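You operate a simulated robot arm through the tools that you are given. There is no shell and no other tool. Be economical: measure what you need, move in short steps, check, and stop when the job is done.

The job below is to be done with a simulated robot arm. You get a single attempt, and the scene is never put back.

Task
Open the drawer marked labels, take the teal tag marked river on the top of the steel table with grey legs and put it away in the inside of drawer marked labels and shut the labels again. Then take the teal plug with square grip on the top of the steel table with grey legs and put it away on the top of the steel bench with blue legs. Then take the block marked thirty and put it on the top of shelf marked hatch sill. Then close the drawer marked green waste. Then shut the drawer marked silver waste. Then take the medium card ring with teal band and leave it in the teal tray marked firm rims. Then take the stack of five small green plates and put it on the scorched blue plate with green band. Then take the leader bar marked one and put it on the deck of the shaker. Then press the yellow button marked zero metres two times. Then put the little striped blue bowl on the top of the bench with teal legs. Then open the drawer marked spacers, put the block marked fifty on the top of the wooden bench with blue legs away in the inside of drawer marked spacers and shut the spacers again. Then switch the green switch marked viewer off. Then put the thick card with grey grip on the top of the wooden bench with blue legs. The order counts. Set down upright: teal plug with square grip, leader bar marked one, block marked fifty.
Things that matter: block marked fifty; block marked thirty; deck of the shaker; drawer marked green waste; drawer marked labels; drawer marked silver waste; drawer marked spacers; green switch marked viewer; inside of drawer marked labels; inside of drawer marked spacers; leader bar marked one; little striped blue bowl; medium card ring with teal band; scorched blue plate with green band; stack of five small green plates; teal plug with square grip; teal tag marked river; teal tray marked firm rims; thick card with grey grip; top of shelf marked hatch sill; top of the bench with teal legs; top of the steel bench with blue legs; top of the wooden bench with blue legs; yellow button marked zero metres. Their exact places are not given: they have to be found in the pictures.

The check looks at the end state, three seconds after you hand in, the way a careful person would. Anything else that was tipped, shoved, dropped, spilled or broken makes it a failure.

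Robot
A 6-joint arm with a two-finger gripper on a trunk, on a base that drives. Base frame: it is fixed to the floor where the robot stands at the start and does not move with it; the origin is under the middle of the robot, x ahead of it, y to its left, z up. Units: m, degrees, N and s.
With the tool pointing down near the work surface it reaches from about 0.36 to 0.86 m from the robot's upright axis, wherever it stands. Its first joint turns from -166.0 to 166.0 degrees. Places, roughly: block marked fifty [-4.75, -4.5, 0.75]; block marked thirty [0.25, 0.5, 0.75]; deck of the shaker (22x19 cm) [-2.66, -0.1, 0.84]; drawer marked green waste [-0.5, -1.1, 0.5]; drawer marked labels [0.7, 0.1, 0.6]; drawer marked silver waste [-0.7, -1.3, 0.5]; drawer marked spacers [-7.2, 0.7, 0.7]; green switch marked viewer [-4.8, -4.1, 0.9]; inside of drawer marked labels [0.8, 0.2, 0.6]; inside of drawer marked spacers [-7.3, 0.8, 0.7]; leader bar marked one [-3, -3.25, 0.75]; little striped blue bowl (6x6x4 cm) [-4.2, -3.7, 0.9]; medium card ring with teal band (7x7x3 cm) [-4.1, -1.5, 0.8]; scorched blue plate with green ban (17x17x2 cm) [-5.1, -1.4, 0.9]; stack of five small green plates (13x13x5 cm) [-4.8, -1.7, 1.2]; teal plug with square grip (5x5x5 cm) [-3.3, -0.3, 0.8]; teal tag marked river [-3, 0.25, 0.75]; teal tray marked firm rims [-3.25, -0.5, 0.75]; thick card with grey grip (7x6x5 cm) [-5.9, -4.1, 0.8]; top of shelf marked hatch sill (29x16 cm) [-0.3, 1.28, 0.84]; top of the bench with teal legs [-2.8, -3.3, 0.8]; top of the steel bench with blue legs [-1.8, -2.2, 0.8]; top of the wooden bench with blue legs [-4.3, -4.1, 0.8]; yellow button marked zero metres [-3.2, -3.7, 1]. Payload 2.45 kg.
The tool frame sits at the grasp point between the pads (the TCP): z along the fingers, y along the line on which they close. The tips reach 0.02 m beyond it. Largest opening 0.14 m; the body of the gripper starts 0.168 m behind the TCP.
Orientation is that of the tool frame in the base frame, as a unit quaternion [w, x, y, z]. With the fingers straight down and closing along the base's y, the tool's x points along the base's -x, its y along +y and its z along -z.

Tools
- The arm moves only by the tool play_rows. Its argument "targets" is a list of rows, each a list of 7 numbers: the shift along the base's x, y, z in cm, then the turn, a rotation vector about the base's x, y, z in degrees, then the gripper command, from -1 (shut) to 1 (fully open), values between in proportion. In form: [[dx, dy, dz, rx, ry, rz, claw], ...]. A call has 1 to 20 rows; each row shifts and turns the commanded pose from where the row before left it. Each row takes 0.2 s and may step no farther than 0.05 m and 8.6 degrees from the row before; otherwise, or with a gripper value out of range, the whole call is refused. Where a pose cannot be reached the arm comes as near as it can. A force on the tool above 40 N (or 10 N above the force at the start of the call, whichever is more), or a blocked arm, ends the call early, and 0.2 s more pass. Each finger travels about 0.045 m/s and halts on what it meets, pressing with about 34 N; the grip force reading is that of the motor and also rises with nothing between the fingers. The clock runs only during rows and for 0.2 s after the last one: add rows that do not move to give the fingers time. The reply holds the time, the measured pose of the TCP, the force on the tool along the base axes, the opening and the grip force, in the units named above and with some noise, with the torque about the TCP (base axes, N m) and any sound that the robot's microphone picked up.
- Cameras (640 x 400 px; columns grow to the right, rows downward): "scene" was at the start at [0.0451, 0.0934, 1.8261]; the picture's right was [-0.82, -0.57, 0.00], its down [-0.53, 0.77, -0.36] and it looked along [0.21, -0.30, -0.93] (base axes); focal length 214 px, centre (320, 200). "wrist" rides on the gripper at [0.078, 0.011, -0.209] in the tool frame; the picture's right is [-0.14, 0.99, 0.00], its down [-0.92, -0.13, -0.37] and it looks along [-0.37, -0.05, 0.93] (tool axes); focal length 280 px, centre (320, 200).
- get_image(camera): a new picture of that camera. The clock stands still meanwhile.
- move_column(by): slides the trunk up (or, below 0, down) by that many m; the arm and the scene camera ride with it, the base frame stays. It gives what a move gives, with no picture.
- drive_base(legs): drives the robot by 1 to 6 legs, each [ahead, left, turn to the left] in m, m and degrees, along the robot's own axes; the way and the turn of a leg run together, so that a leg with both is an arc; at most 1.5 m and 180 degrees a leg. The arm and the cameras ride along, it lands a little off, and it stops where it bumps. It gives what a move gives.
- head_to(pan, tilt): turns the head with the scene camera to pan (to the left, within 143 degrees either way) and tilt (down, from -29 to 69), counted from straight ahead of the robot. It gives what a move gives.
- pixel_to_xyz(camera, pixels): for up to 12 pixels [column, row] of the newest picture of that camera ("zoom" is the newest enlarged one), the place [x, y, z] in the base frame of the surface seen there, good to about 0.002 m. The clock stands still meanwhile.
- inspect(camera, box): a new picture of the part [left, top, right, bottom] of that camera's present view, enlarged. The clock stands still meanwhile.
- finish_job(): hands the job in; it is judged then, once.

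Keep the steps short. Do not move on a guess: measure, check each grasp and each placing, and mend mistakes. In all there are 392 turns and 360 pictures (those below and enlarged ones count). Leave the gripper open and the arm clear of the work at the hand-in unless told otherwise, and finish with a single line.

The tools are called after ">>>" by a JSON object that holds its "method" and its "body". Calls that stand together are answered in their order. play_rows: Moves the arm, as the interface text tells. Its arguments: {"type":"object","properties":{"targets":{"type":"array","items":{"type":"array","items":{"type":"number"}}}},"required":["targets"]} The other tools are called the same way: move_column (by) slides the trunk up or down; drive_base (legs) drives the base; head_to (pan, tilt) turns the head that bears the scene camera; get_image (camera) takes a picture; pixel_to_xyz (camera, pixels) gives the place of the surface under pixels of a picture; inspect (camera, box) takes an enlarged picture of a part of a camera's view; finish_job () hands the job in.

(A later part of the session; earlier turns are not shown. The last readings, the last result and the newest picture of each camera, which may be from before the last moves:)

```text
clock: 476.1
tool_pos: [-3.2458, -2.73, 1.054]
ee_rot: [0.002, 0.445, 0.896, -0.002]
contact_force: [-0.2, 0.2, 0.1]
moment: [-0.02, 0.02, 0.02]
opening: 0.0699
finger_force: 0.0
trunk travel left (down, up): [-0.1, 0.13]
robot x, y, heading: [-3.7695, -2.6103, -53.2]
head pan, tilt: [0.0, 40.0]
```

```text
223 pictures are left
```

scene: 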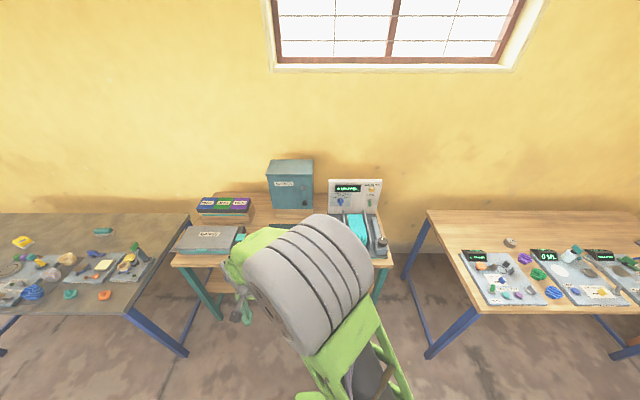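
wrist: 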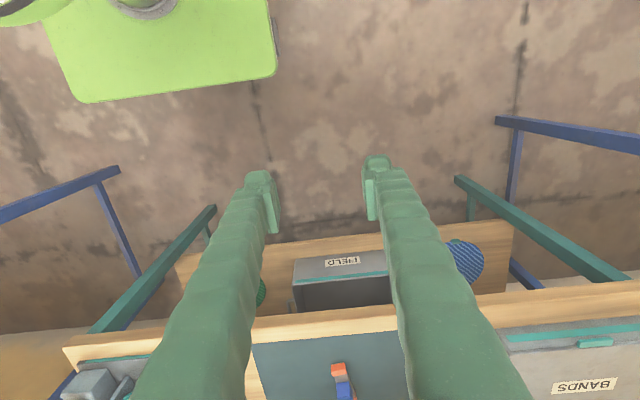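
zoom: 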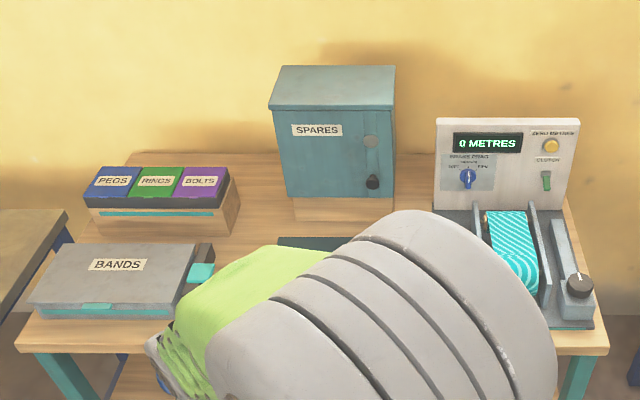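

>>> {"method": "drive_base", "body": {"legs": [[0.2, 0.15, 0]]}}

>>> {"method": "get_image", "body": {"camera": "wrist"}}

```text
clock: 478.1
tool_pos: [-3.0003, -2.7991, 1.0539]
ee_rot: [0.002, 0.443, 0.896, -0.002]
contact_force: [-0.6, -0.5, 0.2]
moment: [-0.01, 0.04, 0.03]
opening: 0.07
finger_force: 0.0
trunk travel left (down, up): [-0.1, 0.13]
robot x, y, heading: [-3.5259, -2.6811, -52.6]
head pan, tilt: [0.0, 40.0]
```

```text
222 pictures are left
```

wrist: 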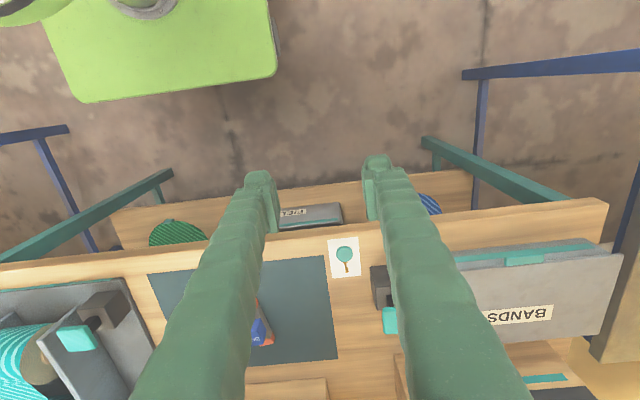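

>>> {"method": "play_rows", "body": {"targets": [[-0.5, -3.8, 0, 0, 0, 0, 0], [-1, -4, 0, 0, 0, 0, 0], [-1, -4, 0, 0, 0, 0, 0], [-1, -4, 0, 0, 0, 0, 0], [-1.5, -4, 0, 0, 0, 0, 0]]}}

>>> {"method": "get_image", "body": {"camera": "wrist"}}

```text
clock: 479.3
tool_pos: [-3.0482, -2.9998, 1.0535]
ee_rot: [0.001, 0.444, 0.896, -0.002]
contact_force: [0.8, -0.6, -1.5]
moment: [0.04, 0.01, 0.01]
opening: 0.07
finger_force: 0.1
trunk travel left (down, up): [-0.1, 0.13]
robot x, y, heading: [-3.5234, -2.6818, -53.1]
head pan, tilt: [0.0, 40.0]
```

```text
221 pictures are left
```

wrist: 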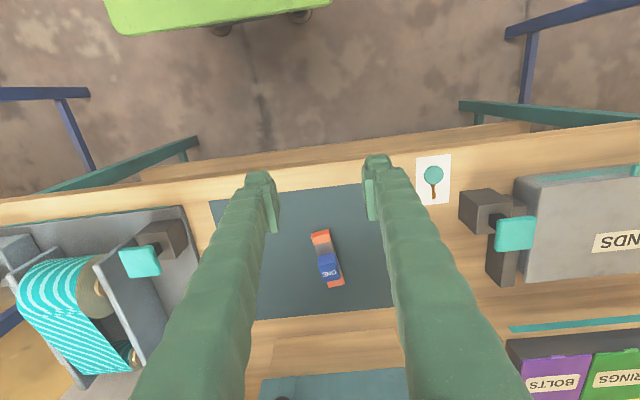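

>>> {"method": "inspect", "body": {"camera": "wrist", "box": [280, 210, 370, 300]}}

>>> {"method": "pixel_to_xyz", "body": {"camera": "zoom", "pixels": [[300, 100], [310, 140], [320, 190], [340, 220], [350, 260], [370, 300], [250, 250], [280, 110], [330, 300], [370, 200]]}}

```text
4.44 times, centred on (325, 255) of wrist
```

zoom: 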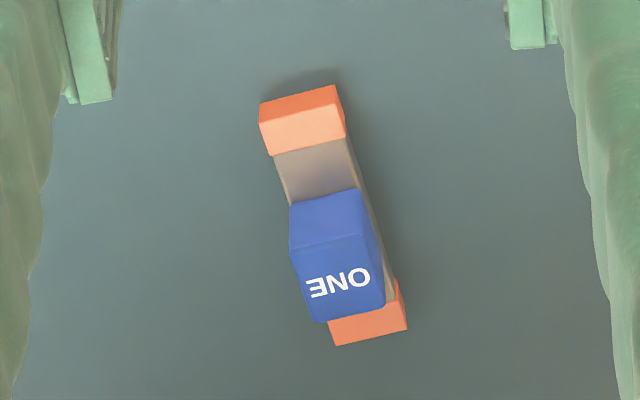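

```text
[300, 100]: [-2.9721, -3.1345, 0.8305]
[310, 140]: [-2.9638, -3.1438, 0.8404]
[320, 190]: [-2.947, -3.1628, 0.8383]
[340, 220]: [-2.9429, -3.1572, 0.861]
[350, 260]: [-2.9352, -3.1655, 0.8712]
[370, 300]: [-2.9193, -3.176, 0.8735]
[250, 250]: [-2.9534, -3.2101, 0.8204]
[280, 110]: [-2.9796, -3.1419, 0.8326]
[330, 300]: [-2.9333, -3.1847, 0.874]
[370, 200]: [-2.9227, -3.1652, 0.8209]
```

The bar has a blue grip marked ONE standing up at about (-2.93,-3.175). I measure its corners.

>>> {"method": "pixel_to_xyz", "body": {"camera": "zoom", "pixels": [[297, 254], [357, 240], [380, 298], [322, 316], [338, 277], [293, 225], [355, 192], [330, 330], [400, 325], [268, 150], [345, 135]]}}

```text
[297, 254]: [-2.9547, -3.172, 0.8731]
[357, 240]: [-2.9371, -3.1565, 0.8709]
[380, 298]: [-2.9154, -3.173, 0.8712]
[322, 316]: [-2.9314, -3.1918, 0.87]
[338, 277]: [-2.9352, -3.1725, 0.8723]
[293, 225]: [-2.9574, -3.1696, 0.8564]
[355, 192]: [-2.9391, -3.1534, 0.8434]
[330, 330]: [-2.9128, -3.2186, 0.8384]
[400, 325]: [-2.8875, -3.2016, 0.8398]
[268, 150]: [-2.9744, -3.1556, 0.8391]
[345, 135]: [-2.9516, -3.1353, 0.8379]
```

>>> {"method": "play_rows", "body": {"targets": [[2.26, -3.46, -2, 0, 0, 1.2, -0.1], [2.26, -3.46, -2, 0, 0, 1.2, -0.1], [2.26, -3.46, -2, 0, 0, 1.2, -0.1], [2.26, -3.46, -2, 0, 0, 1.2, -0.1], [2.26, -3.46, -2, 0, 0, 1.2, -0.1], [0, 0, 0, 0, 0, 0, -0.3]]}}

>>> {"method": "get_image", "body": {"camera": "wrist"}}

```text
clock: 480.7
tool_pos: [-2.9379, -3.1709, 0.9538]
ee_rot: [0.002, 0.395, 0.919, -0.002]
contact_force: [0.3, 1.2, 0.4]
moment: [-0.01, -0.02, -0.01]
opening: 0.0489
finger_force: 0.1
trunk travel left (down, up): [-0.1, 0.13]
robot x, y, heading: [-3.5249, -2.6825, -53.1]
head pan, tilt: [0.0, 40.0]
```

```text
219 pictures are left
```

wrist: 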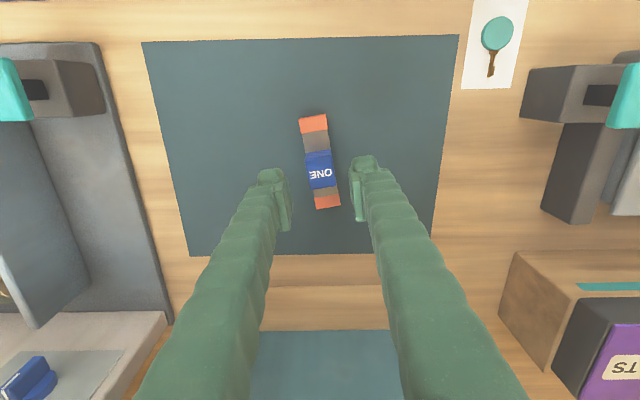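

The apparent lean equals the camera's own skew, so it is aligned. I descend, grip and lift slowly.

>>> {"method": "play_rows", "body": {"targets": [[0.25, -0.2, -4, 0, 0, 0, -0.3], [0, 0, -3, 0, 0, 0, -0.3], [0, 0, -2, 0, 0, 0, -0.3], [0, 0, 0, 0, 0, 0, -1], [0, 0, 0, 0, 0, 0, -1], [0, 0, 0, 0, 0, 0, -1], [0, 0, 0, 0, 0, 0, -1], [0, 0, 0.5, 0, 0, 0, -1], [0, 0, 1, 0, 0, 0, -1], [0, 0, 1, 0, 0, 0, -1], [0, 0, 2, 0, 0, 0, -1], [0, 0, 2, 0, 0, 0, -1], [0, 0, 3, 0, 0, 0, -1]]}}

>>> {"method": "get_image", "body": {"camera": "wrist"}}

```text
clock: 483.5
tool_pos: [-2.9349, -3.1716, 0.9587]
ee_rot: [0.002, 0.395, 0.919, -0.002]
contact_force: [-0.1, 0.3, -1.1]
moment: [0.0, 0.0, 0.0]
opening: 0.0285
finger_force: 34.5
trunk travel left (down, up): [-0.1, 0.13]
robot x, y, heading: [-3.5255, -2.6814, -53.0]
head pan, tilt: [0.0, 40.0]
```

```text
218 pictures are left
```

wrist: 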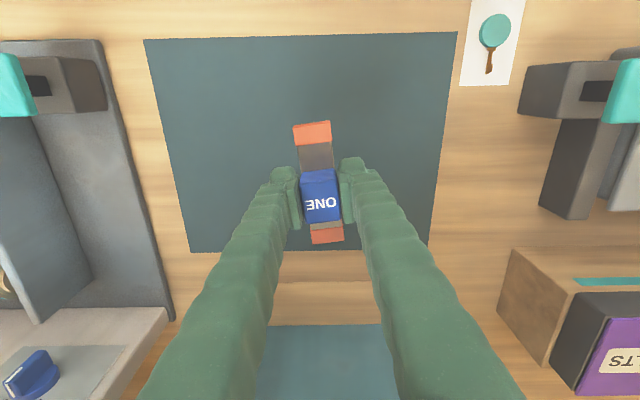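

Held level. I raise, draw in and drive to the shaker on the grey-legged table.

>>> {"method": "play_rows", "body": {"targets": [[0, 0, 3, 0, 0, 0, -1], [0, 0, 3, 0, 0, 0, -1], [0, 0, 3, 0, 0, 0, -1], [-2.3, 2, 3, 0, 0, 0, -1], [-2.5, 2.1, 0, 0, 0, 0, -1], [-2.5, 2.1, 0, 0, 0, 0, -1], [-2.5, 2.1, 0, 0, 0, 0, -1], [-2.5, 2.1, 0, 0, 0, 0, -1], [-2.5, 2.1, 0, 0, 0, 0, -1], [-2.5, 2.1, 0, 0, 0, 0, -1]]}}

>>> {"method": "drive_base", "body": {"legs": [[-0.2, 0, 0], [0, 1.5, 0], [0, 0, 180], [0.68, -0.743, 0]]}}

>>> {"method": "get_image", "body": {"camera": "wrist"}}

>>> {"method": "get_image", "body": {"camera": "scene"}}

```text
clock: 485.7
tool_pos: [-3.1078, -3.0255, 1.0821]
ee_rot: [0.002, 0.395, 0.919, -0.001]
contact_force: [0.6, 0.4, -0.7]
moment: [-0.02, -0.03, 0.01]
opening: 0.0289
finger_force: 34.0
trunk travel left (down, up): [-0.1, 0.13]
robot x, y, heading: [-3.5224, -2.6832, -52.9]
head pan, tilt: [0.0, 40.0]
```

```text
clock: 514.2
tool_pos: [-2.6727, -0.2609, 1.0805]
ee_rot: [-0.002, 0.917, -0.398, -0.002]
contact_force: [0.4, -0.7, -1.2]
moment: [-0.01, 0.02, 0.01]
opening: 0.0289
finger_force: 34.3
trunk travel left (down, up): [-0.1, 0.13]
robot x, y, heading: [-2.2555, -0.608, 127.0]
head pan, tilt: [0.0, 40.0]
```

```text
217 pictures are left
```

wrist: 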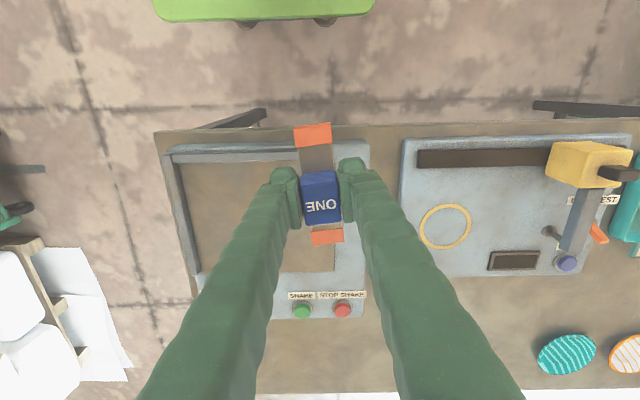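

```text
216 pictures are left
```

scene: 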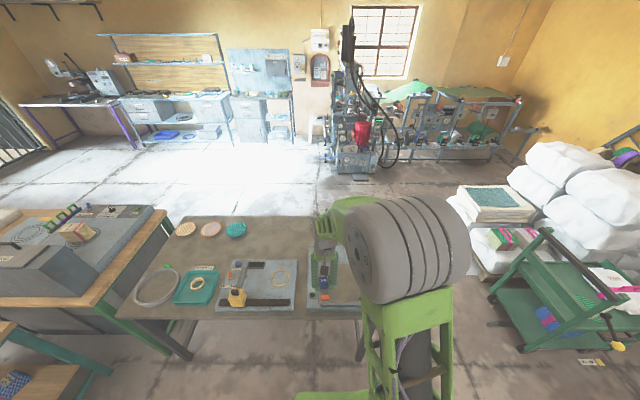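

>>> {"method": "pixel_to_xyz", "body": {"camera": "wrist", "pixels": [[185, 170], [195, 265], [330, 266], [250, 180], [280, 165], [285, 250], [190, 215], [175, 155]]}}

```text
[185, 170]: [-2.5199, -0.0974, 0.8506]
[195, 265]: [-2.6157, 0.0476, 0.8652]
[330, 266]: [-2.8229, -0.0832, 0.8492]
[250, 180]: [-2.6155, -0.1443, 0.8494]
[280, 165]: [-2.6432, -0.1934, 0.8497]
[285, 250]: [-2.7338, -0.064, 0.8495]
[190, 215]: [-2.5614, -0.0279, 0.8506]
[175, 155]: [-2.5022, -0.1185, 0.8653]
```

>>> {"method": "play_rows", "body": {"targets": [[0.15, 4.15, 0, 0, 0, 0, -1], [0.15, 4.15, 0, 0, 0, 0, -1], [0.15, 4.15, 0, 0, 0, 0, -1], [0.15, 4.15, 0, 0, 0, 0, -1], [0, 0, -3, 0, 0, 0, -1], [0, 0, -3, 0, 0, 0, -1], [0, 0, -3, 0, 0, 0, -1], [0, 0, -3, 0, 0, 0, -1], [0, 0, -3, 0, 0, 0, -1], [0, 0, -2, 0, 0, 0, -1], [0, 0, 0, 0, 0, 0, -1]]}}

>>> {"method": "get_image", "body": {"camera": "wrist"}}

```text
clock: 516.6
tool_pos: [-2.6663, -0.0962, 0.9119]
ee_rot: [-0.002, 0.917, -0.398, -0.002]
contact_force: [-0.1, 1.1, -1.0]
moment: [-0.03, -0.01, 0.0]
opening: 0.0289
finger_force: 34.1
trunk travel left (down, up): [-0.1, 0.13]
robot x, y, heading: [-2.2561, -0.6081, 126.9]
head pan, tilt: [0.0, 40.0]
```

```text
215 pictures are left
```

wrist: 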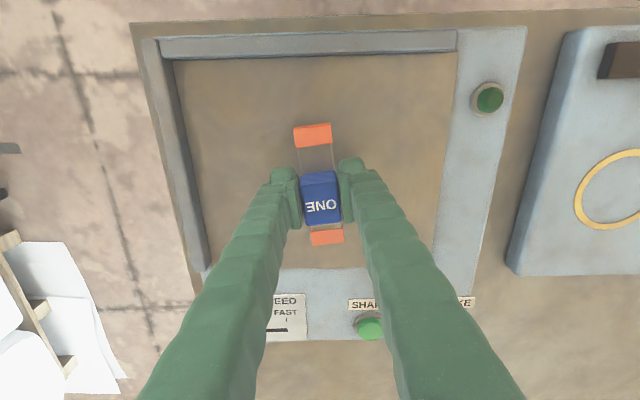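

Over the deck. I lower the last 2 cm, release and rise.

>>> {"method": "play_rows", "body": {"targets": [[0, 0, -1, 0, 0, 0, -1], [0, 0, -0.6, 0, 0, 0, -1], [0, 0, -0.3, 0, 0, 0, -1], [0, 0, -0.1, 0, 0, 0, -1], [0, 0, 0, 0, 0, 0, -0.4], [0, 0, 0, 0, 0, 0, -0.3], [0, 0, 0, 0, 0, 0, -0.3], [0, 0, 1, 0, 0, 0, -0.3], [0, 0, 3, 0, 0, 0, -0.3], [0, 0, 4, 0, 0, 0, -0.3], [0, 0, 4, 0, 0, 0, -0.3], [0, 0, 4, 0, 0, 0, -0.3], [0, 0, 4, 0, 0, 0, -0.3]]}}

>>> {"method": "get_image", "body": {"camera": "wrist"}}

```text
clock: 519.4
tool_pos: [-2.6652, -0.0959, 1.0913]
ee_rot: [-0.002, 0.918, -0.397, -0.002]
contact_force: [0.2, 1.2, 0.5]
moment: [0.01, 0.0, -0.05]
opening: 0.0493
finger_force: 0.1
trunk travel left (down, up): [-0.1, 0.13]
robot x, y, heading: [-2.2591, -0.607, 126.6]
head pan, tilt: [0.0, 40.0]
```

```text
214 pictures are left
```

wrist: 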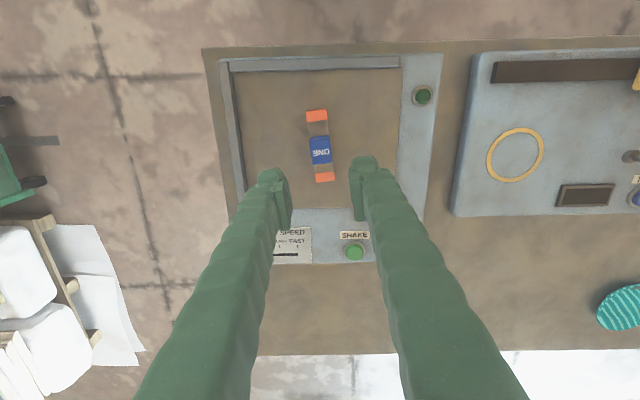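

The bar is on the deck. Next the zero-metres button: I draw in and drive back to the teal-legged bench.

>>> {"method": "play_rows", "body": {"targets": [[2.6, -3.3, 0, 0, 0, 0, -0.6], [2.6, -3.3, 0, 0, 0, 0, -1], [2.6, -3.3, 0, 0, 0, 0, -1]]}}

>>> {"method": "drive_base", "body": {"legs": [[-0.702, 0.754, 0], [0, 0, 180], [0, -1.0, 0], [0, -0.85, 0]]}}

>>> {"method": "get_image", "body": {"camera": "scene"}}

```text
clock: 520.2
tool_pos: [-2.587, -0.1945, 1.0922]
ee_rot: [-0.002, 0.917, -0.398, -0.002]
contact_force: [-0.5, -0.2, -0.4]
moment: [-0.01, 0.01, 0.0]
opening: 0.0
finger_force: 15.9
trunk travel left (down, up): [-0.1, 0.13]
robot x, y, heading: [-2.2591, -0.609, 126.8]
head pan, tilt: [0.0, 40.0]
```

```text
clock: 550.6
tool_pos: [-3.6487, -3.0919, 1.0916]
ee_rot: [0.001, 0.414, 0.91, -0.002]
contact_force: [0.4, 0.0, 0.0]
moment: [-0.02, -0.02, -0.02]
opening: 0.0001
finger_force: 29.7
trunk travel left (down, up): [-0.1, 0.13]
robot x, y, heading: [-3.9643, -2.6671, -55.3]
head pan, tilt: [0.0, 40.0]
```

```text
213 pictures are left
```

scene: 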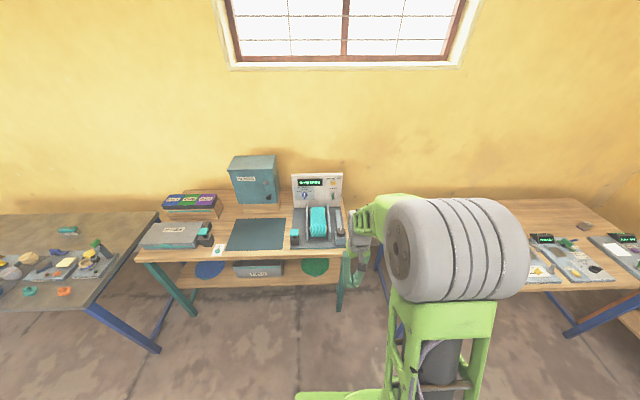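

>>> {"method": "inspect", "body": {"camera": "scene", "box": [280, 160, 360, 260]}}

>>> {"method": "pixel_to_xyz", "body": {"camera": "zoom", "pixels": [[320, 100], [370, 80], [410, 90], [400, 140], [260, 90], [250, 180], [410, 180], [330, 230], [300, 300], [410, 70], [400, 110]]}}

```text
4.00 times, centred on (320, 210) of scene
```

zoom: 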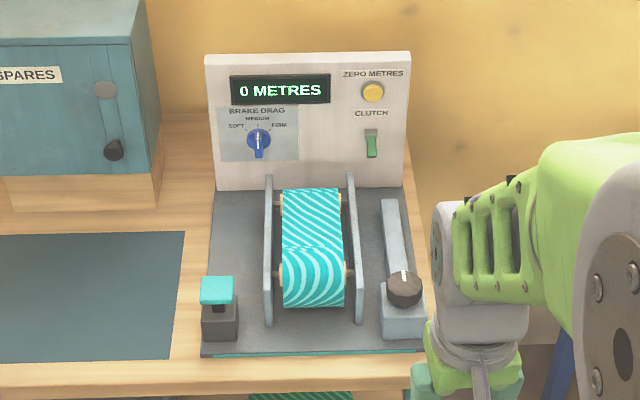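

```text
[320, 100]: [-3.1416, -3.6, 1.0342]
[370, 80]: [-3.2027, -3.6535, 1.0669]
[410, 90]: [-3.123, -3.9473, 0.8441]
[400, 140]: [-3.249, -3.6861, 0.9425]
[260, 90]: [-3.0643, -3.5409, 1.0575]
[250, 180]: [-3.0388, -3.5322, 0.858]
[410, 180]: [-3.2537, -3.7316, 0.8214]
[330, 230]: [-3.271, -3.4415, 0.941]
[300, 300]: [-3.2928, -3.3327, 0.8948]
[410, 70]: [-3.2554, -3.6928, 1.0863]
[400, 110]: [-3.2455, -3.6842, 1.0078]
```

>>> {"method": "pixel_to_xyz", "body": {"camera": "zoom", "pixels": [[373, 91], [366, 91], [380, 91], [373, 84], [373, 99], [373, 145], [347, 180], [350, 130], [400, 280]]}}

```text
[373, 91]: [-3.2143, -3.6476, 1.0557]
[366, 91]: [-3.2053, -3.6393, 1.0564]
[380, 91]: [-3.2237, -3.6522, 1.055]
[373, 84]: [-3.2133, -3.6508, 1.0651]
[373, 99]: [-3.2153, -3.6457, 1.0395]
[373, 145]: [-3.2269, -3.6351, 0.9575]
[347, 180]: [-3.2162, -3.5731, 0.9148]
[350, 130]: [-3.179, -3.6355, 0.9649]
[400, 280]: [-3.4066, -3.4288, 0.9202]
```

The button centre is at (-3.214,-3.648,1.053), the panel vertical. I drive up square, then turn the closed fingers to point horizontally at it.

>>> {"method": "drive_base", "body": {"legs": [[0.24, 0, 2]]}}

>>> {"method": "play_rows", "body": {"targets": [[0, 0, 0, 0, 0, -7.85, -1], [0, 0, 0, 0, 0, -7.85, -1], [0, 0, 0, 0, 0, -7.85, -1], [0, 0, 0, 0, 0, -7.85, -1], [0, 0, 0, 0, 0, -7.85, -1], [0, 0, 0, 0, 0, -7.85, -1], [0, 0, 0, 0, 0, -7.85, -1], [0, 0, 0, 0, 0, -7.85, -1], [0, 0, 0, 0, 0, -7.85, -1], [0, 0, 0, 0, 0, -7.85, -1], [0, 0, 0, 0, 0, -7.85, -1], [0, 0, 0, 0, 0, -7.85, -1]]}}

>>> {"method": "play_rows", "body": {"targets": [[0, 0, 0, -6.4, -4.8, 0, -1], [0.5, -0.7, 0, -6.4, -4.8, 0, -1], [1, -1.3, 0, -6.4, -4.8, 0, -1], [1, -1.3, 0, -6.4, -4.8, 0, -1], [1, -1.3, 0, -6.4, -4.8, 0, -1]]}}

```text
clock: 552.4
tool_pos: [-3.4954, -3.2752, 1.0921]
ee_rot: [0.0, 0.4, 0.917, -0.002]
contact_force: [0.4, -1.0, 0.0]
moment: [0.03, 0.01, -0.01]
opening: 0.0
finger_force: 29.9
trunk travel left (down, up): [-0.1, 0.13]
robot x, y, heading: [-3.8284, -2.8634, -53.5]
head pan, tilt: [0.0, 40.0]
```

```text
clock: 555.0
tool_pos: [-3.4968, -3.2742, 1.0918]
ee_rot: [0.001, 0.944, 0.331, -0.003]
contact_force: [-0.4, -0.2, 0.2]
moment: [0.02, 0.0, 0.05]
opening: 0.0
finger_force: 29.9
trunk travel left (down, up): [-0.1, 0.13]
robot x, y, heading: [-3.8243, -2.8611, -53.4]
head pan, tilt: [0.0, 40.0]
```

```text
clock: 556.2
tool_pos: [-3.4628, -3.3097, 1.091]
ee_rot: [0.289, 0.898, 0.318, 0.099]
contact_force: [0.6, 0.3, 1.2]
moment: [0.0, 0.03, 0.01]
opening: 0.0
finger_force: 29.6
out of reach, approached as far as the arm can: row 4
trunk travel left (down, up): [-0.1, 0.13]
robot x, y, heading: [-3.8272, -2.8599, -53.5]
head pan, tilt: [0.0, 40.0]
```

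>>> {"method": "play_rows", "body": {"targets": [[2, -2.6, 0, -6.4, -4.8, 0, -1], [2, -2.6, 0, -6.4, -4.8, 0, -1], [2, -2.6, 0, -6.4, -4.8, 0, -1]]}}

>>> {"method": "get_image", "body": {"camera": "wrist"}}

```text
clock: 557.0
tool_pos: [-3.4009, -3.3884, 1.0916]
ee_rot: [0.471, 0.818, 0.291, 0.156]
contact_force: [-0.1, -0.6, 0.2]
moment: [0.0, 0.02, 0.02]
opening: 0.0
finger_force: 29.4
trunk travel left (down, up): [-0.1, 0.13]
robot x, y, heading: [-3.8282, -2.8623, -53.8]
head pan, tilt: [0.0, 40.0]
```

```text
211 pictures are left
```

wrist: 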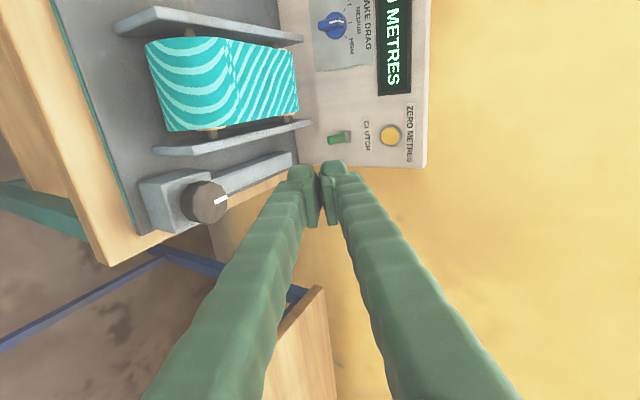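

>>> {"method": "play_rows", "body": {"targets": [[1.8, -2.4, -0.6, -6.6, -4.95, 0, -1], [1.8, -2.4, -0.6, -6.6, -4.95, 0, -1], [1.8, -2.4, -0.6, -6.6, -4.95, 0, -1], [1.8, -2.4, -0.5, 0, 0, 0, -1], [1.8, -2.4, -0.5, 0, 0, 0, -1], [1.8, -2.4, -0.5, 0, 0, 0, -1], [1.8, -2.4, -0.5, 0, 0, 0, -1], [0, 0, 0, 0, 0, 0, -1]]}}

>>> {"method": "get_image", "body": {"camera": "wrist"}}

```text
clock: 558.8
tool_pos: [-3.2753, -3.5557, 1.0527]
ee_rot: [0.638, 0.698, 0.251, 0.208]
contact_force: [0.4, -0.2, -0.4]
moment: [0.0, 0.0, 0.02]
opening: 0.0
finger_force: 29.3
trunk travel left (down, up): [-0.1, 0.13]
robot x, y, heading: [-3.8232, -2.861, -53.5]
head pan, tilt: [0.0, 40.0]
```

```text
210 pictures are left
```

wrist: 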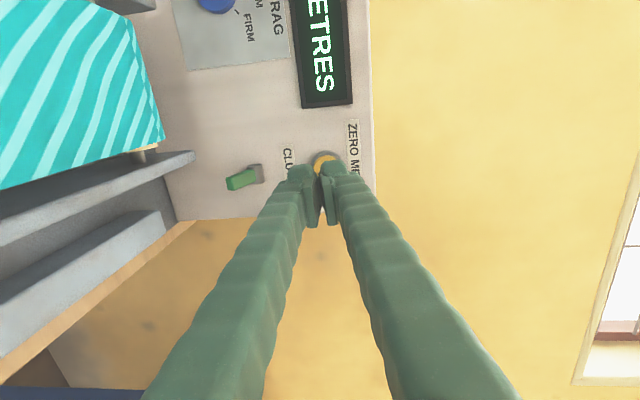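

>>> {"method": "play_rows", "body": {"targets": [[1, -2.36, 0, 0, 0, 0, -1], [1.5, -2, 0, 0, 0, 0, -1], [1.5, -2, 0, 0, 0, 0, -1], [0, 0, 0, 0, 0, 0, -1]]}}

>>> {"method": "inspect", "body": {"camera": "wrist", "box": [220, 80, 420, 240]}}

```text
clock: 559.8
tool_pos: [-3.2363, -3.6184, 1.0532]
ee_rot: [0.637, 0.698, 0.251, 0.207]
contact_force: [-0.7, -0.4, 0.2]
moment: [0.01, 0.0, -0.05]
opening: 0.0
finger_force: 29.7
trunk travel left (down, up): [-0.1, 0.13]
robot x, y, heading: [-3.8253, -2.8589, -53.5]
head pan, tilt: [0.0, 40.0]
```

```text
2.50 times, centred on (320, 160) of wrist
```

zoom: 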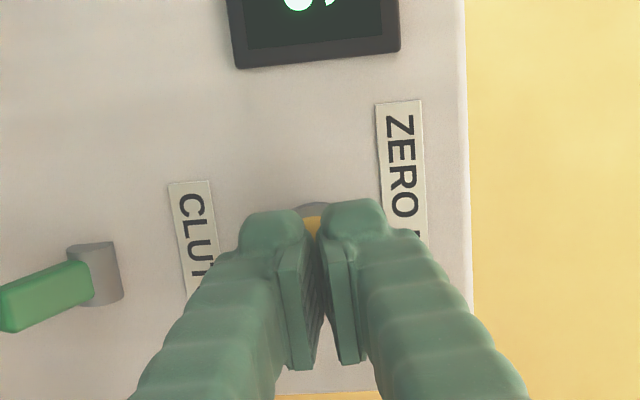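

>>> {"method": "play_rows", "body": {"targets": [[0.6, -0.8, 0, 0, 0, 0, -1], [0.24, -0.32, 0, 0, 0, 0, -1], [0.18, -0.24, 0, 0, 0, 0, -1], [0.18, -0.24, 0, 0, 0, 0, -1], [0.12, -0.16, 0, 0, 0, 0, -1]]}}

```text
clock: 560.9
tool_pos: [-3.2259, -3.6316, 1.0522]
ee_rot: [0.637, 0.698, 0.252, 0.208]
contact_force: [-16.0, 21.7, 8.9]
moment: [-0.35, -0.2, -0.17]
opening: 0.0
finger_force: 29.6
trunk travel left (down, up): [-0.1, 0.13]
robot x, y, heading: [-3.8268, -2.8586, -53.4]
head pan, tilt: [0.0, 40.0]
heard: click
stopped in row 5: the force on the tool passed its limit at 42 N (the readings are from after the stop); the commanded pose is now the measured one
```

A click: first press. I withdraw 2 cm and press again.

>>> {"method": "play_rows", "body": {"targets": [[-0.6, 0.8, 0, 0, 0, 0, -1], [-0.9, 1.2, 0, 0, 0, 0, -1], [0, 0, 0, 0, 0, 0, -1], [0, 0, 0, 0, 0, 0, -1]]}}

>>> {"method": "play_rows", "body": {"targets": [[0.6, -0.8, 0, 0, 0, 0, -1], [0.36, -0.48, 0, 0, 0, 0, -1], [0.18, -0.24, 0, 0, 0, 0, -1], [0.18, -0.24, 0, 0, 0, 0, -1], [0.18, -0.24, 0, 0, 0, 0, -1], [0.18, -0.24, 0, 0, 0, 0, -1]]}}

```text
clock: 561.9
tool_pos: [-3.2382, -3.6149, 1.0497]
ee_rot: [0.635, 0.7, 0.253, 0.209]
contact_force: [-1.0, -0.4, -0.4]
moment: [0.01, 0.0, 0.0]
opening: 0.0001
finger_force: 29.7
trunk travel left (down, up): [-0.1, 0.13]
robot x, y, heading: [-3.8284, -2.8569, -53.4]
head pan, tilt: [0.0, 40.0]
```

```text
clock: 563.3
tool_pos: [-3.2244, -3.6318, 1.0492]
ee_rot: [0.634, 0.701, 0.253, 0.207]
contact_force: [-17.8, 21.9, 8.6]
moment: [-0.35, -0.2, -0.22]
opening: 0.0
finger_force: 29.7
trunk travel left (down, up): [-0.1, 0.13]
robot x, y, heading: [-3.8294, -2.8604, -53.4]
head pan, tilt: [0.0, 40.0]
heard: click
stopped in row 6: the force on the tool passed its limit at 44 N (the readings are from after the stop); the commanded pose is now the measured one
```

Second click. I back off and bring the tool upright again by the reverse path.

>>> {"method": "play_rows", "body": {"targets": [[-0.6, 0.8, 0, 0, 0, 0, -1], [-1.8, 2.4, 0.3, 0, 0, 0, -1], [-1.8, 2.4, 0.5, 0, 0, 0, -1], [-1.8, 2.4, 0.5, 0, 0, 0, -1], [-1.8, 2.4, 0.6, 6.6, 4.95, 0, -1], [-1.8, 2.4, 0.6, 6.6, 4.95, 0, -1], [-1.8, 2.4, 0.6, 6.6, 4.95, 0, -1], [-2, 2.6, 0, 6.4, 4.8, 0, -1], [-2, 2.6, 0, 6.4, 4.8, 0, -1], [-2, 2.6, 0, 6.4, 4.8, 0, -1]]}}

>>> {"method": "play_rows", "body": {"targets": [[-0.5, 0.6, 0, 6.4, 4.8, 0, -1], [-0.5, 0.6, 0, 6.4, 4.8, 0, -1], [-0.5, 0.6, 0, 6.4, 4.8, 0, -1], [-0.5, 0.6, 0, 6.4, 4.8, 0, -1], [0, 0, 0, 3, 2.3, 0, -1]]}}

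```text
clock: 565.5
tool_pos: [-3.3974, -3.4043, 1.0767]
ee_rot: [0.282, 0.9, 0.319, 0.096]
contact_force: [-1.4, 0.1, 0.1]
moment: [-0.02, 0.01, 0.02]
opening: 0.0
finger_force: 29.4
trunk travel left (down, up): [-0.1, 0.13]
robot x, y, heading: [-3.8241, -2.8601, -53.4]
head pan, tilt: [0.0, 40.0]
```

```text
clock: 566.7
tool_pos: [-3.4179, -3.3802, 1.0776]
ee_rot: [-0.011, 0.943, 0.332, 0.005]
contact_force: [-0.2, -0.6, 0.2]
moment: [0.01, 0.01, 0.0]
opening: 0.0
finger_force: 29.4
trunk travel left (down, up): [-0.1, 0.13]
robot x, y, heading: [-3.8288, -2.8596, -53.3]
head pan, tilt: [0.0, 40.0]
```

Next the striped blue bowl near (-4.2,-3.7). I look right.

>>> {"method": "head_to", "body": {"pan": -45, "tilt": 45}}

>>> {"method": "get_image", "body": {"camera": "scene"}}

```text
clock: 567.8
tool_pos: [-3.4162, -3.3802, 1.0774]
ee_rot: [-0.01, 0.944, 0.331, 0.005]
contact_force: [0.1, 0.3, -0.3]
moment: [-0.01, 0.01, 0.0]
opening: 0.0003
finger_force: 29.6
trunk travel left (down, up): [-0.1, 0.13]
robot x, y, heading: [-3.8256, -2.862, -53.4]
head pan, tilt: [-45.0, 45.0]
```

```text
208 pictures are left
```

scene: 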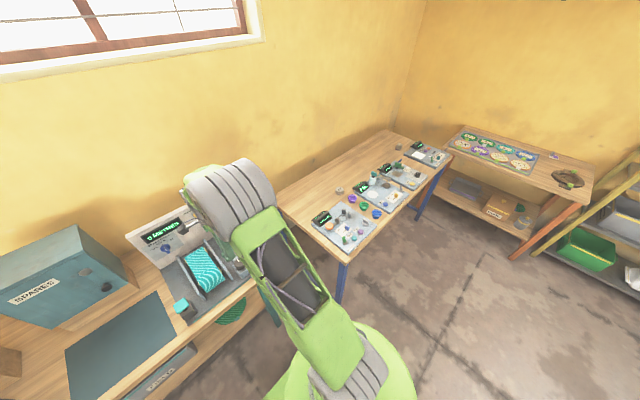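

>>> {"method": "inspect", "body": {"camera": "scene", "box": [285, 125, 455, 260]}}

>>> {"method": "pixel_to_xyz", "body": {"camera": "zoom", "pixels": [[343, 330], [290, 325], [250, 285], [285, 310], [245, 355], [335, 300], [215, 240], [400, 290]]}}

```text
2.96 times, centred on (370, 192) of scene
```

zoom: 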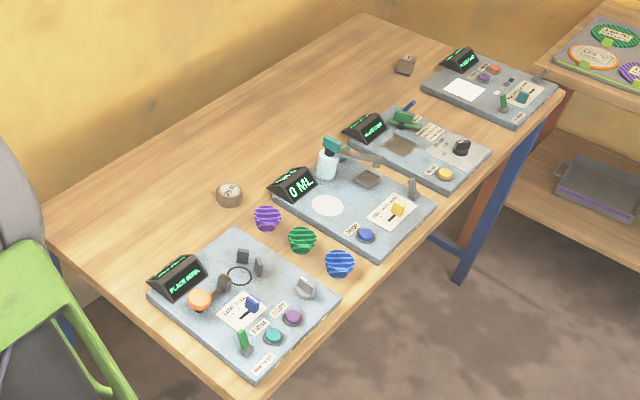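

```text
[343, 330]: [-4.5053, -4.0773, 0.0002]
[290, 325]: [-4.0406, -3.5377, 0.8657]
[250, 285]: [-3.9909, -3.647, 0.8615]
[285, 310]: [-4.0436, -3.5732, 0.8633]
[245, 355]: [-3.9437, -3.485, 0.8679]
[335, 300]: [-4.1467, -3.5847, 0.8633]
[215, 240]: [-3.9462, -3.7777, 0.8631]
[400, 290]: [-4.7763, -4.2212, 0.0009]
```

>>> {"method": "inspect", "body": {"camera": "scene", "box": [355, 190, 415, 225]}}

>>> {"method": "pixel_to_xyz", "body": {"camera": "zoom", "pixels": [[315, 205], [260, 205], [370, 205], [315, 170], [315, 240], [200, 140], [110, 80], [450, 120], [130, 330]]}}

```text
10.67 times, centred on (385, 208) of scene
```

zoom: 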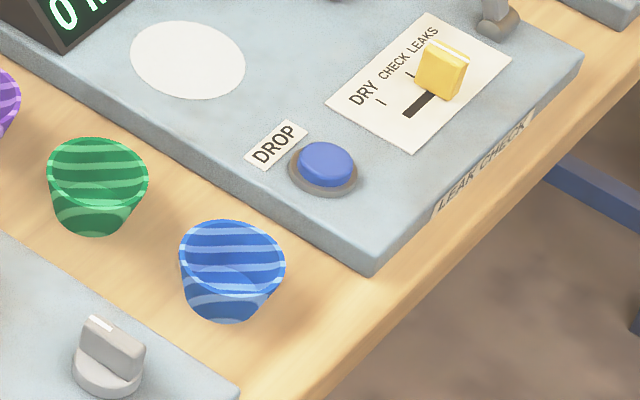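

```text
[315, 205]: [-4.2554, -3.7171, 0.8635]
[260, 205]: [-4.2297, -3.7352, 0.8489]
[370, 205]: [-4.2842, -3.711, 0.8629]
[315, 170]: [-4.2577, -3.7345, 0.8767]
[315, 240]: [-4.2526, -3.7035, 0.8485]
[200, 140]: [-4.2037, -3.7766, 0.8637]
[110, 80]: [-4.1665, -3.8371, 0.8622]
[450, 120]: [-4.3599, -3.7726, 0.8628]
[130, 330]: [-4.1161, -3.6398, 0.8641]
```

>>> {"method": "pixel_to_xyz", "body": {"camera": "zoom", "pixels": [[183, 258], [283, 264], [232, 222], [240, 296], [232, 270], [60, 175], [145, 185], [230, 335], [300, 330]]}}

```text
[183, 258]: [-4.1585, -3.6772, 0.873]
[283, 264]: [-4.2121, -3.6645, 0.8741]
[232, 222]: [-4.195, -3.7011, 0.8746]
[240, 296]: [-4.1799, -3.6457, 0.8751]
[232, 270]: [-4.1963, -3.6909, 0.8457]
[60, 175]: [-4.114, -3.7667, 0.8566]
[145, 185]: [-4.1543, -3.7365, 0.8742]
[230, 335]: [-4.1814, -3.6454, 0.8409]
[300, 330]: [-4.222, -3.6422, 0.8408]
```

Bowl rim centre (-4.186,-3.672), rim z 0.8745, bench 0.841. I draw in a little and strafe right.

>>> {"method": "play_rows", "body": {"targets": [[-2.5, 3.2, 0, 0.5, -1.2, 0, -0.2], [-2.5, 3.2, 0, 0, 0, 0, 0], [-2, 2.5, 0, 0, 0, 0, 0.15]]}}

>>> {"method": "drive_base", "body": {"legs": [[0, -0.37, 0]]}}

>>> {"method": "get_image", "body": {"camera": "wrist"}}

```text
clock: 568.6
tool_pos: [-3.4883, -3.2881, 1.0765]
ee_rot: [-0.011, 0.943, 0.332, 0.017]
contact_force: [-0.7, -0.9, 0.0]
moment: [-0.03, -0.01, 0.03]
opening: 0.0669
finger_force: 0.0
trunk travel left (down, up): [-0.1, 0.13]
robot x, y, heading: [-3.8292, -2.8534, -53.4]
head pan, tilt: [-45.0, 45.0]
```

```text
clock: 572.5
tool_pos: [-3.7868, -3.5116, 1.0772]
ee_rot: [-0.012, 0.943, 0.332, 0.018]
contact_force: [-0.6, 0.0, 0.1]
moment: [0.02, -0.01, 0.02]
opening: 0.0805
finger_force: 0.1
trunk travel left (down, up): [-0.1, 0.13]
robot x, y, heading: [-4.1293, -3.0818, -53.3]
head pan, tilt: [-45.0, 45.0]
```

```text
205 pictures are left
```

wrist: 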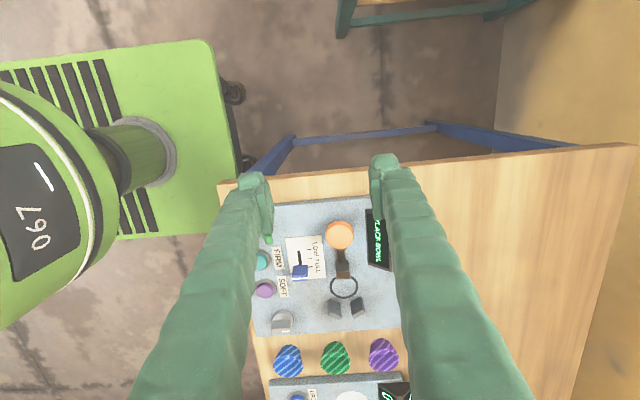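

>>> {"method": "play_rows", "body": {"targets": [[-3.33, -1.33, 0, -1, 0.75, -7.67, 0.3], [-3.33, -1.33, 0, -1, 0.75, -7.67, 0.3], [-3.33, -1.33, 0, 0, 0, -7.67, 0.3], [-3.33, -1.33, 0, 0, 0, -7.67, 0.3], [-3.33, -1.33, 0, 0, 0, -7.67, 0.3], [-3.33, -1.33, 0, 0, 0, -7.67, 0.3], [-3.33, -1.33, 0, 0, 0, -7.67, 0.3], [-3.33, -1.33, 0, 0, 0, -7.67, 0.3], [-3.33, -1.33, -1.5, 0, 0, -7.67, 0.3], [-3.33, -1.33, -3, 0, 0, -7.67, 0.3], [-3.33, -1.33, -3, 0, 0, -7.67, 0.3], [-3.33, -1.33, -3, 0, 0, -7.67, 0.3], [0, 0, -2, 0, 0, 0, 0.3]]}}

>>> {"method": "get_image", "body": {"camera": "wrist"}}

```text
clock: 575.3
tool_pos: [-4.1869, -3.6725, 0.9526]
ee_rot: [0.002, 0.893, -0.449, 0.0]
contact_force: [-0.2, -0.3, 0.7]
moment: [0.07, -0.03, 0.03]
opening: 0.0909
finger_force: 0.0
trunk travel left (down, up): [-0.1, 0.13]
robot x, y, heading: [-4.1268, -3.0807, -53.2]
head pan, tilt: [-45.0, 45.0]
```

```text
204 pictures are left
```

wrist: 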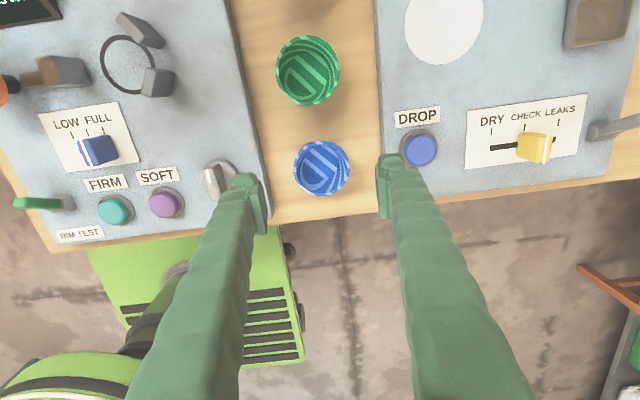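

I narrow the opening to 7 cm to stay clear of the knob and the DROP button, then descend to the rim.

>>> {"method": "play_rows", "body": {"targets": [[0, 0, 0, 0, 0, 0, 0], [0, 0, 0, 0, 0, 0, 0], [0, 0, -3, 0, 0, 0, 0], [0, 0, -3, 0, 0, 0, 0], [0, 0, -2, 0, 0, 0, 0], [0, 0, 0, 0, 0, 0, 0]]}}

>>> {"method": "get_image", "body": {"camera": "wrist"}}

```text
clock: 576.7
tool_pos: [-4.1866, -3.6697, 0.872]
ee_rot: [0.002, 0.894, -0.448, -0.001]
contact_force: [-0.2, -0.4, 0.8]
moment: [-0.02, -0.07, -0.02]
opening: 0.07
finger_force: 0.1
trunk travel left (down, up): [-0.1, 0.13]
robot x, y, heading: [-4.1257, -3.0835, -53.2]
head pan, tilt: [-45.0, 45.0]
```

```text
203 pictures are left
```

wrist: 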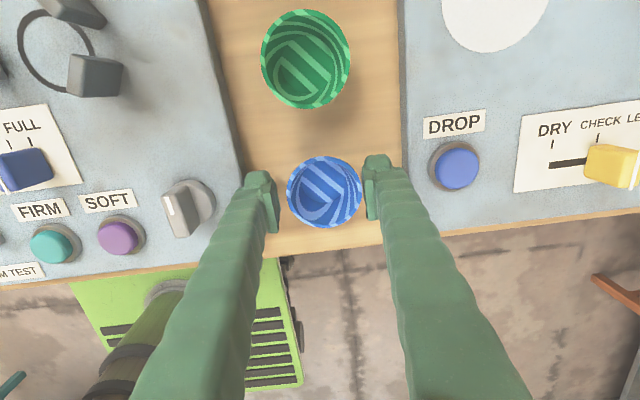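

>>> {"method": "play_rows", "body": {"targets": [[0, -0.1, -0.3, 0, 0, 0, -0.3], [0, 0, 0, 0, 0, 0, -1], [0, 0, 0, 0, 0, 0, -1], [0, 0, 0, 0, 0, 0, -1], [0, 0, 0.5, 0, 0, 0, -1], [0, 0, 1, 0, 0, 0, -1], [0, 0, 2, 0, 0, 0, -1], [0, 0, 2, 0, 0, 0, -1], [0, 0, 3, 0, 0, 0, -1], [0, 0, 3, 0, 0, 0, -1], [0, 0, 3, 0, 0, 0, -1], [0, 0, 3, 0, 0, 0, -1], [0, 0, 3, 0, 0, 0, -1]]}}

>>> {"method": "get_image", "body": {"camera": "wrist"}}

```text
clock: 579.5
tool_pos: [-4.1867, -3.6704, 1.0754]
ee_rot: [0.002, 0.894, -0.449, -0.001]
contact_force: [0.7, -0.1, -0.4]
moment: [-0.03, 0.04, -0.03]
opening: 0.0577
finger_force: 14.9
trunk travel left (down, up): [-0.1, 0.13]
robot x, y, heading: [-4.1247, -3.0793, -53.4]
head pan, tilt: [-45.0, 45.0]
```

```text
202 pictures are left
```

wrist: 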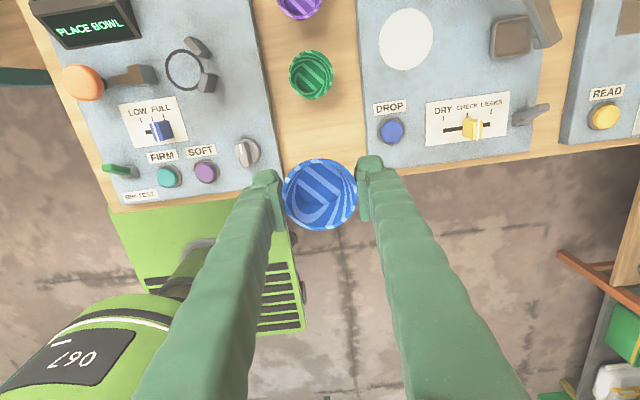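

Held. I strafe left to the teal-legged bench and look for a free spot.

>>> {"method": "drive_base", "body": {"legs": [[0, 0.8, 0]]}}

>>> {"method": "head_to", "body": {"pan": 5, "tilt": 50}}

>>> {"method": "get_image", "body": {"camera": "scene"}}

```text
clock: 586.9
tool_pos: [-3.544, -3.1943, 1.0742]
ee_rot: [0.003, 0.894, -0.448, -0.001]
contact_force: [-0.7, -0.1, -0.5]
moment: [0.0, -0.04, -0.03]
opening: 0.0575
finger_force: 14.1
trunk travel left (down, up): [-0.1, 0.13]
robot x, y, heading: [-3.4844, -2.6025, -53.2]
head pan, tilt: [-45.0, 45.0]
```

```text
clock: 588.1
tool_pos: [-3.5443, -3.1935, 1.0736]
ee_rot: [0.003, 0.894, -0.447, -0.002]
contact_force: [0.1, 0.3, -0.2]
moment: [0.04, 0.0, 0.04]
opening: 0.0579
finger_force: 14.0
trunk travel left (down, up): [-0.1, 0.13]
robot x, y, heading: [-3.4856, -2.6006, -53.1]
head pan, tilt: [5.0, 50.0]
```

```text
201 pictures are left
```

scene: 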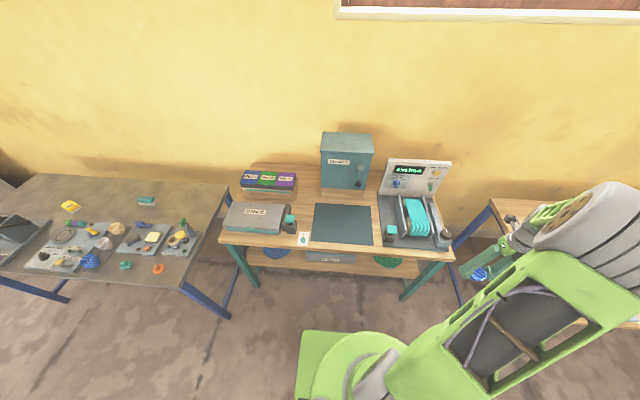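

>>> {"method": "inspect", "body": {"camera": "scene", "box": [290, 150, 460, 260]}}

>>> {"method": "pixel_to_xyz", "body": {"camera": "scene", "pixels": [[308, 205], [305, 220], [310, 195], [380, 225], [365, 200], [300, 210], [345, 243], [377, 243], [310, 180], [316, 208], [374, 243], [320, 195]]}}

```text
3.64 times, centred on (375, 205) of scene
```

zoom: 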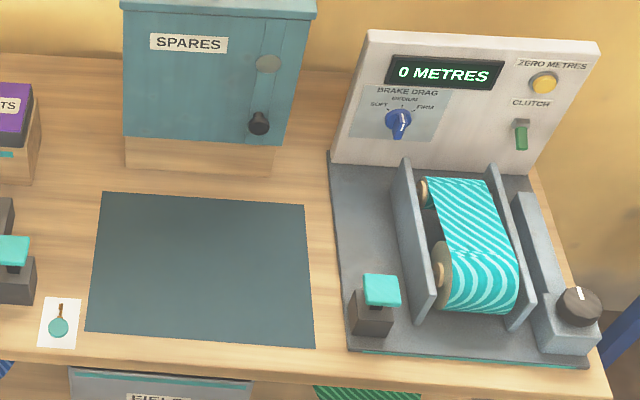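

```text
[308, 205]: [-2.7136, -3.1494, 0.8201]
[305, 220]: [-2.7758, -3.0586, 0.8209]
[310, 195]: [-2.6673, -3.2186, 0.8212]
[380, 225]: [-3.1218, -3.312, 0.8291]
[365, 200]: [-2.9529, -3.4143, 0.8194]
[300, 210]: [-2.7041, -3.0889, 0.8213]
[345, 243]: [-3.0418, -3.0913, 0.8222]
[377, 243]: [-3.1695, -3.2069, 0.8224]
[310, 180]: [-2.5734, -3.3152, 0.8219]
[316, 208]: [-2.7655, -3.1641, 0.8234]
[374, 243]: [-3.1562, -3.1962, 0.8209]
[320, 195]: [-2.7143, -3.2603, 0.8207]
```

>>> {"method": "inspect", "body": {"camera": "scene", "box": [270, 170, 340, 250]}}

>>> {"method": "pixel_to_xyz", "body": {"camera": "zoom", "pixels": [[310, 190], [345, 190], [250, 190], [300, 130], [370, 130], [230, 130], [330, 240], [350, 240], [205, 215], [290, 90], [400, 90], [150, 95]]}}

```text
5.00 times, centred on (305, 210) of scene
```

zoom: 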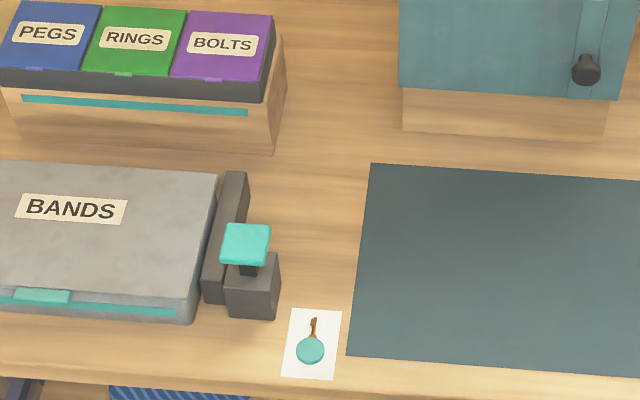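

```text
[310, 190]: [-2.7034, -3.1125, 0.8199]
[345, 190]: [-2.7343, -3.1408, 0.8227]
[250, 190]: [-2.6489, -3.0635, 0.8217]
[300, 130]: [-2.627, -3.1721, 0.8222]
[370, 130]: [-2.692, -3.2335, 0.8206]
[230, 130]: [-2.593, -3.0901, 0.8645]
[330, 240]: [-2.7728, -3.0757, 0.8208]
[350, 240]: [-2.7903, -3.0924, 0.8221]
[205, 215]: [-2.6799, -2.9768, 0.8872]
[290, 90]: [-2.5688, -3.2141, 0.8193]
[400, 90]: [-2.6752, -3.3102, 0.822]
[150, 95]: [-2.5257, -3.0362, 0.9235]
```

>>> {"method": "pixel_to_xyz", "body": {"camera": "zoom", "pixels": [[300, 385], [100, 365], [500, 395], [200, 378]]}}

>>> {"method": "pixel_to_xyz", "body": {"camera": "scene", "pixels": [[252, 288], [404, 298], [232, 316], [310, 255], [454, 256]]}}

```text
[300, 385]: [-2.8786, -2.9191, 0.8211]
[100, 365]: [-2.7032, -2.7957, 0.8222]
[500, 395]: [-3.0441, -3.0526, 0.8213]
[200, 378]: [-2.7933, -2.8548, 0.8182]
```

```text
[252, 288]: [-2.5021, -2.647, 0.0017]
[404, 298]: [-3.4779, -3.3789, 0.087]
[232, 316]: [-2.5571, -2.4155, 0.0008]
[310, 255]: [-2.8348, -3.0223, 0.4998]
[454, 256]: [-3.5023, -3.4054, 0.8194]
```

The bench edge here is at t=-0.61, so I can move in. I go left and forward.

>>> {"method": "drive_base", "body": {"legs": [[0, 0.25, 0], [0.22, 0, 0]]}}

```text
clock: 592.1
tool_pos: [-3.2173, -3.2217, 1.0738]
ee_rot: [0.003, 0.893, -0.45, -0.002]
contact_force: [0.6, 0.2, -0.9]
moment: [0.06, 0.06, 0.0]
opening: 0.0574
finger_force: 14.4
trunk travel left (down, up): [-0.1, 0.13]
robot x, y, heading: [-3.154, -2.6318, -53.7]
head pan, tilt: [5.0, 50.0]
```

>>> {"method": "play_rows", "body": {"targets": [[4.0, 0.82, 0, 0, 0, 3.5, -1], [4.0, 0.82, 0, 0, 0, 3.5, -1], [4.0, 0.82, 0, 0, 0, 3.5, -1], [4.0, 0.82, 0, 0, 0, 3.5, -1], [4.0, 0.82, 0, 0, 0, 3.5, -1], [4.0, 0.82, 0, 0, 0, 3.5, -1], [4.0, 0.82, 0, 0, 0, 3.5, -1], [4.0, 0.82, 0, 0, 0, 3.5, -1], [4.0, 0.82, 0, 0, 0, 3.5, -1], [4.0, 0.82, 0, 0, 0, 3.5, -1], [4.0, 0.82, 0, 0, 0, 3.5, -1], [4.0, 0.82, 0, 0, 0, 3.5, -1], [4.1, 0.82, 0, 0, 0, 3.5, -1], [0, 0, -3, 0, 0, 0, -1], [0, 0, -3, 0, 0, 0, -1], [0, 0, -3, 0, 0, 0, -1], [0, 0, -3, 0, 0, 0, -1], [0, 0, 0, 0, 0, 0, -1]]}}

>>> {"method": "get_image", "body": {"camera": "wrist"}}

```text
clock: 595.9
tool_pos: [-2.696, -3.112, 0.9539]
ee_rot: [0.002, 0.998, -0.069, -0.001]
contact_force: [-0.2, 0.3, -1.1]
moment: [0.01, 0.02, 0.03]
opening: 0.0575
finger_force: 13.7
trunk travel left (down, up): [-0.1, 0.13]
robot x, y, heading: [-3.1569, -2.6313, -53.7]
head pan, tilt: [5.0, 50.0]
```

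```text
198 pictures are left
```

wrist: 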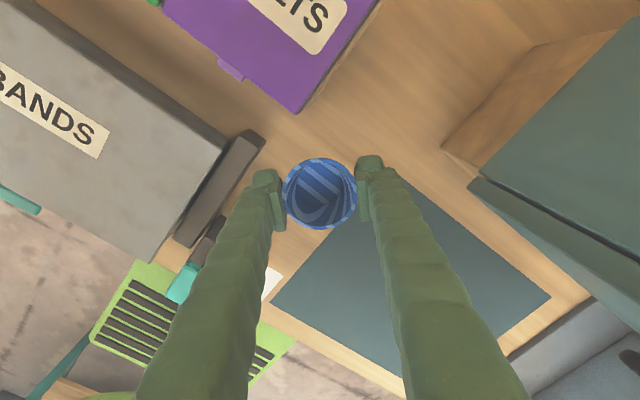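

>>> {"method": "play_rows", "body": {"targets": [[0, 0, -3, 0, 0, 0, -1], [0, 0, -3, 0, 0, 0, -1], [0, 0, -2.5, 0, 0, 0, -1], [0, 0, -1.2, 0, 0, 0, -1], [0, 0, -0.5, 0, 0, 0, -1], [0, 0, -0.2, 0, 0, 0, -1], [0, 0, 0, 0, 0, 0, -1]]}}

```text
clock: 597.5
tool_pos: [-2.6973, -3.1131, 0.8517]
ee_rot: [0.003, 0.998, -0.069, 0.0]
contact_force: [0.3, 1.3, 9.4]
moment: [-0.08, -0.02, -0.02]
opening: 0.0576
finger_force: 13.5
trunk travel left (down, up): [-0.1, 0.13]
robot x, y, heading: [-3.1495, -2.6308, -53.6]
head pan, tilt: [5.0, 50.0]
```

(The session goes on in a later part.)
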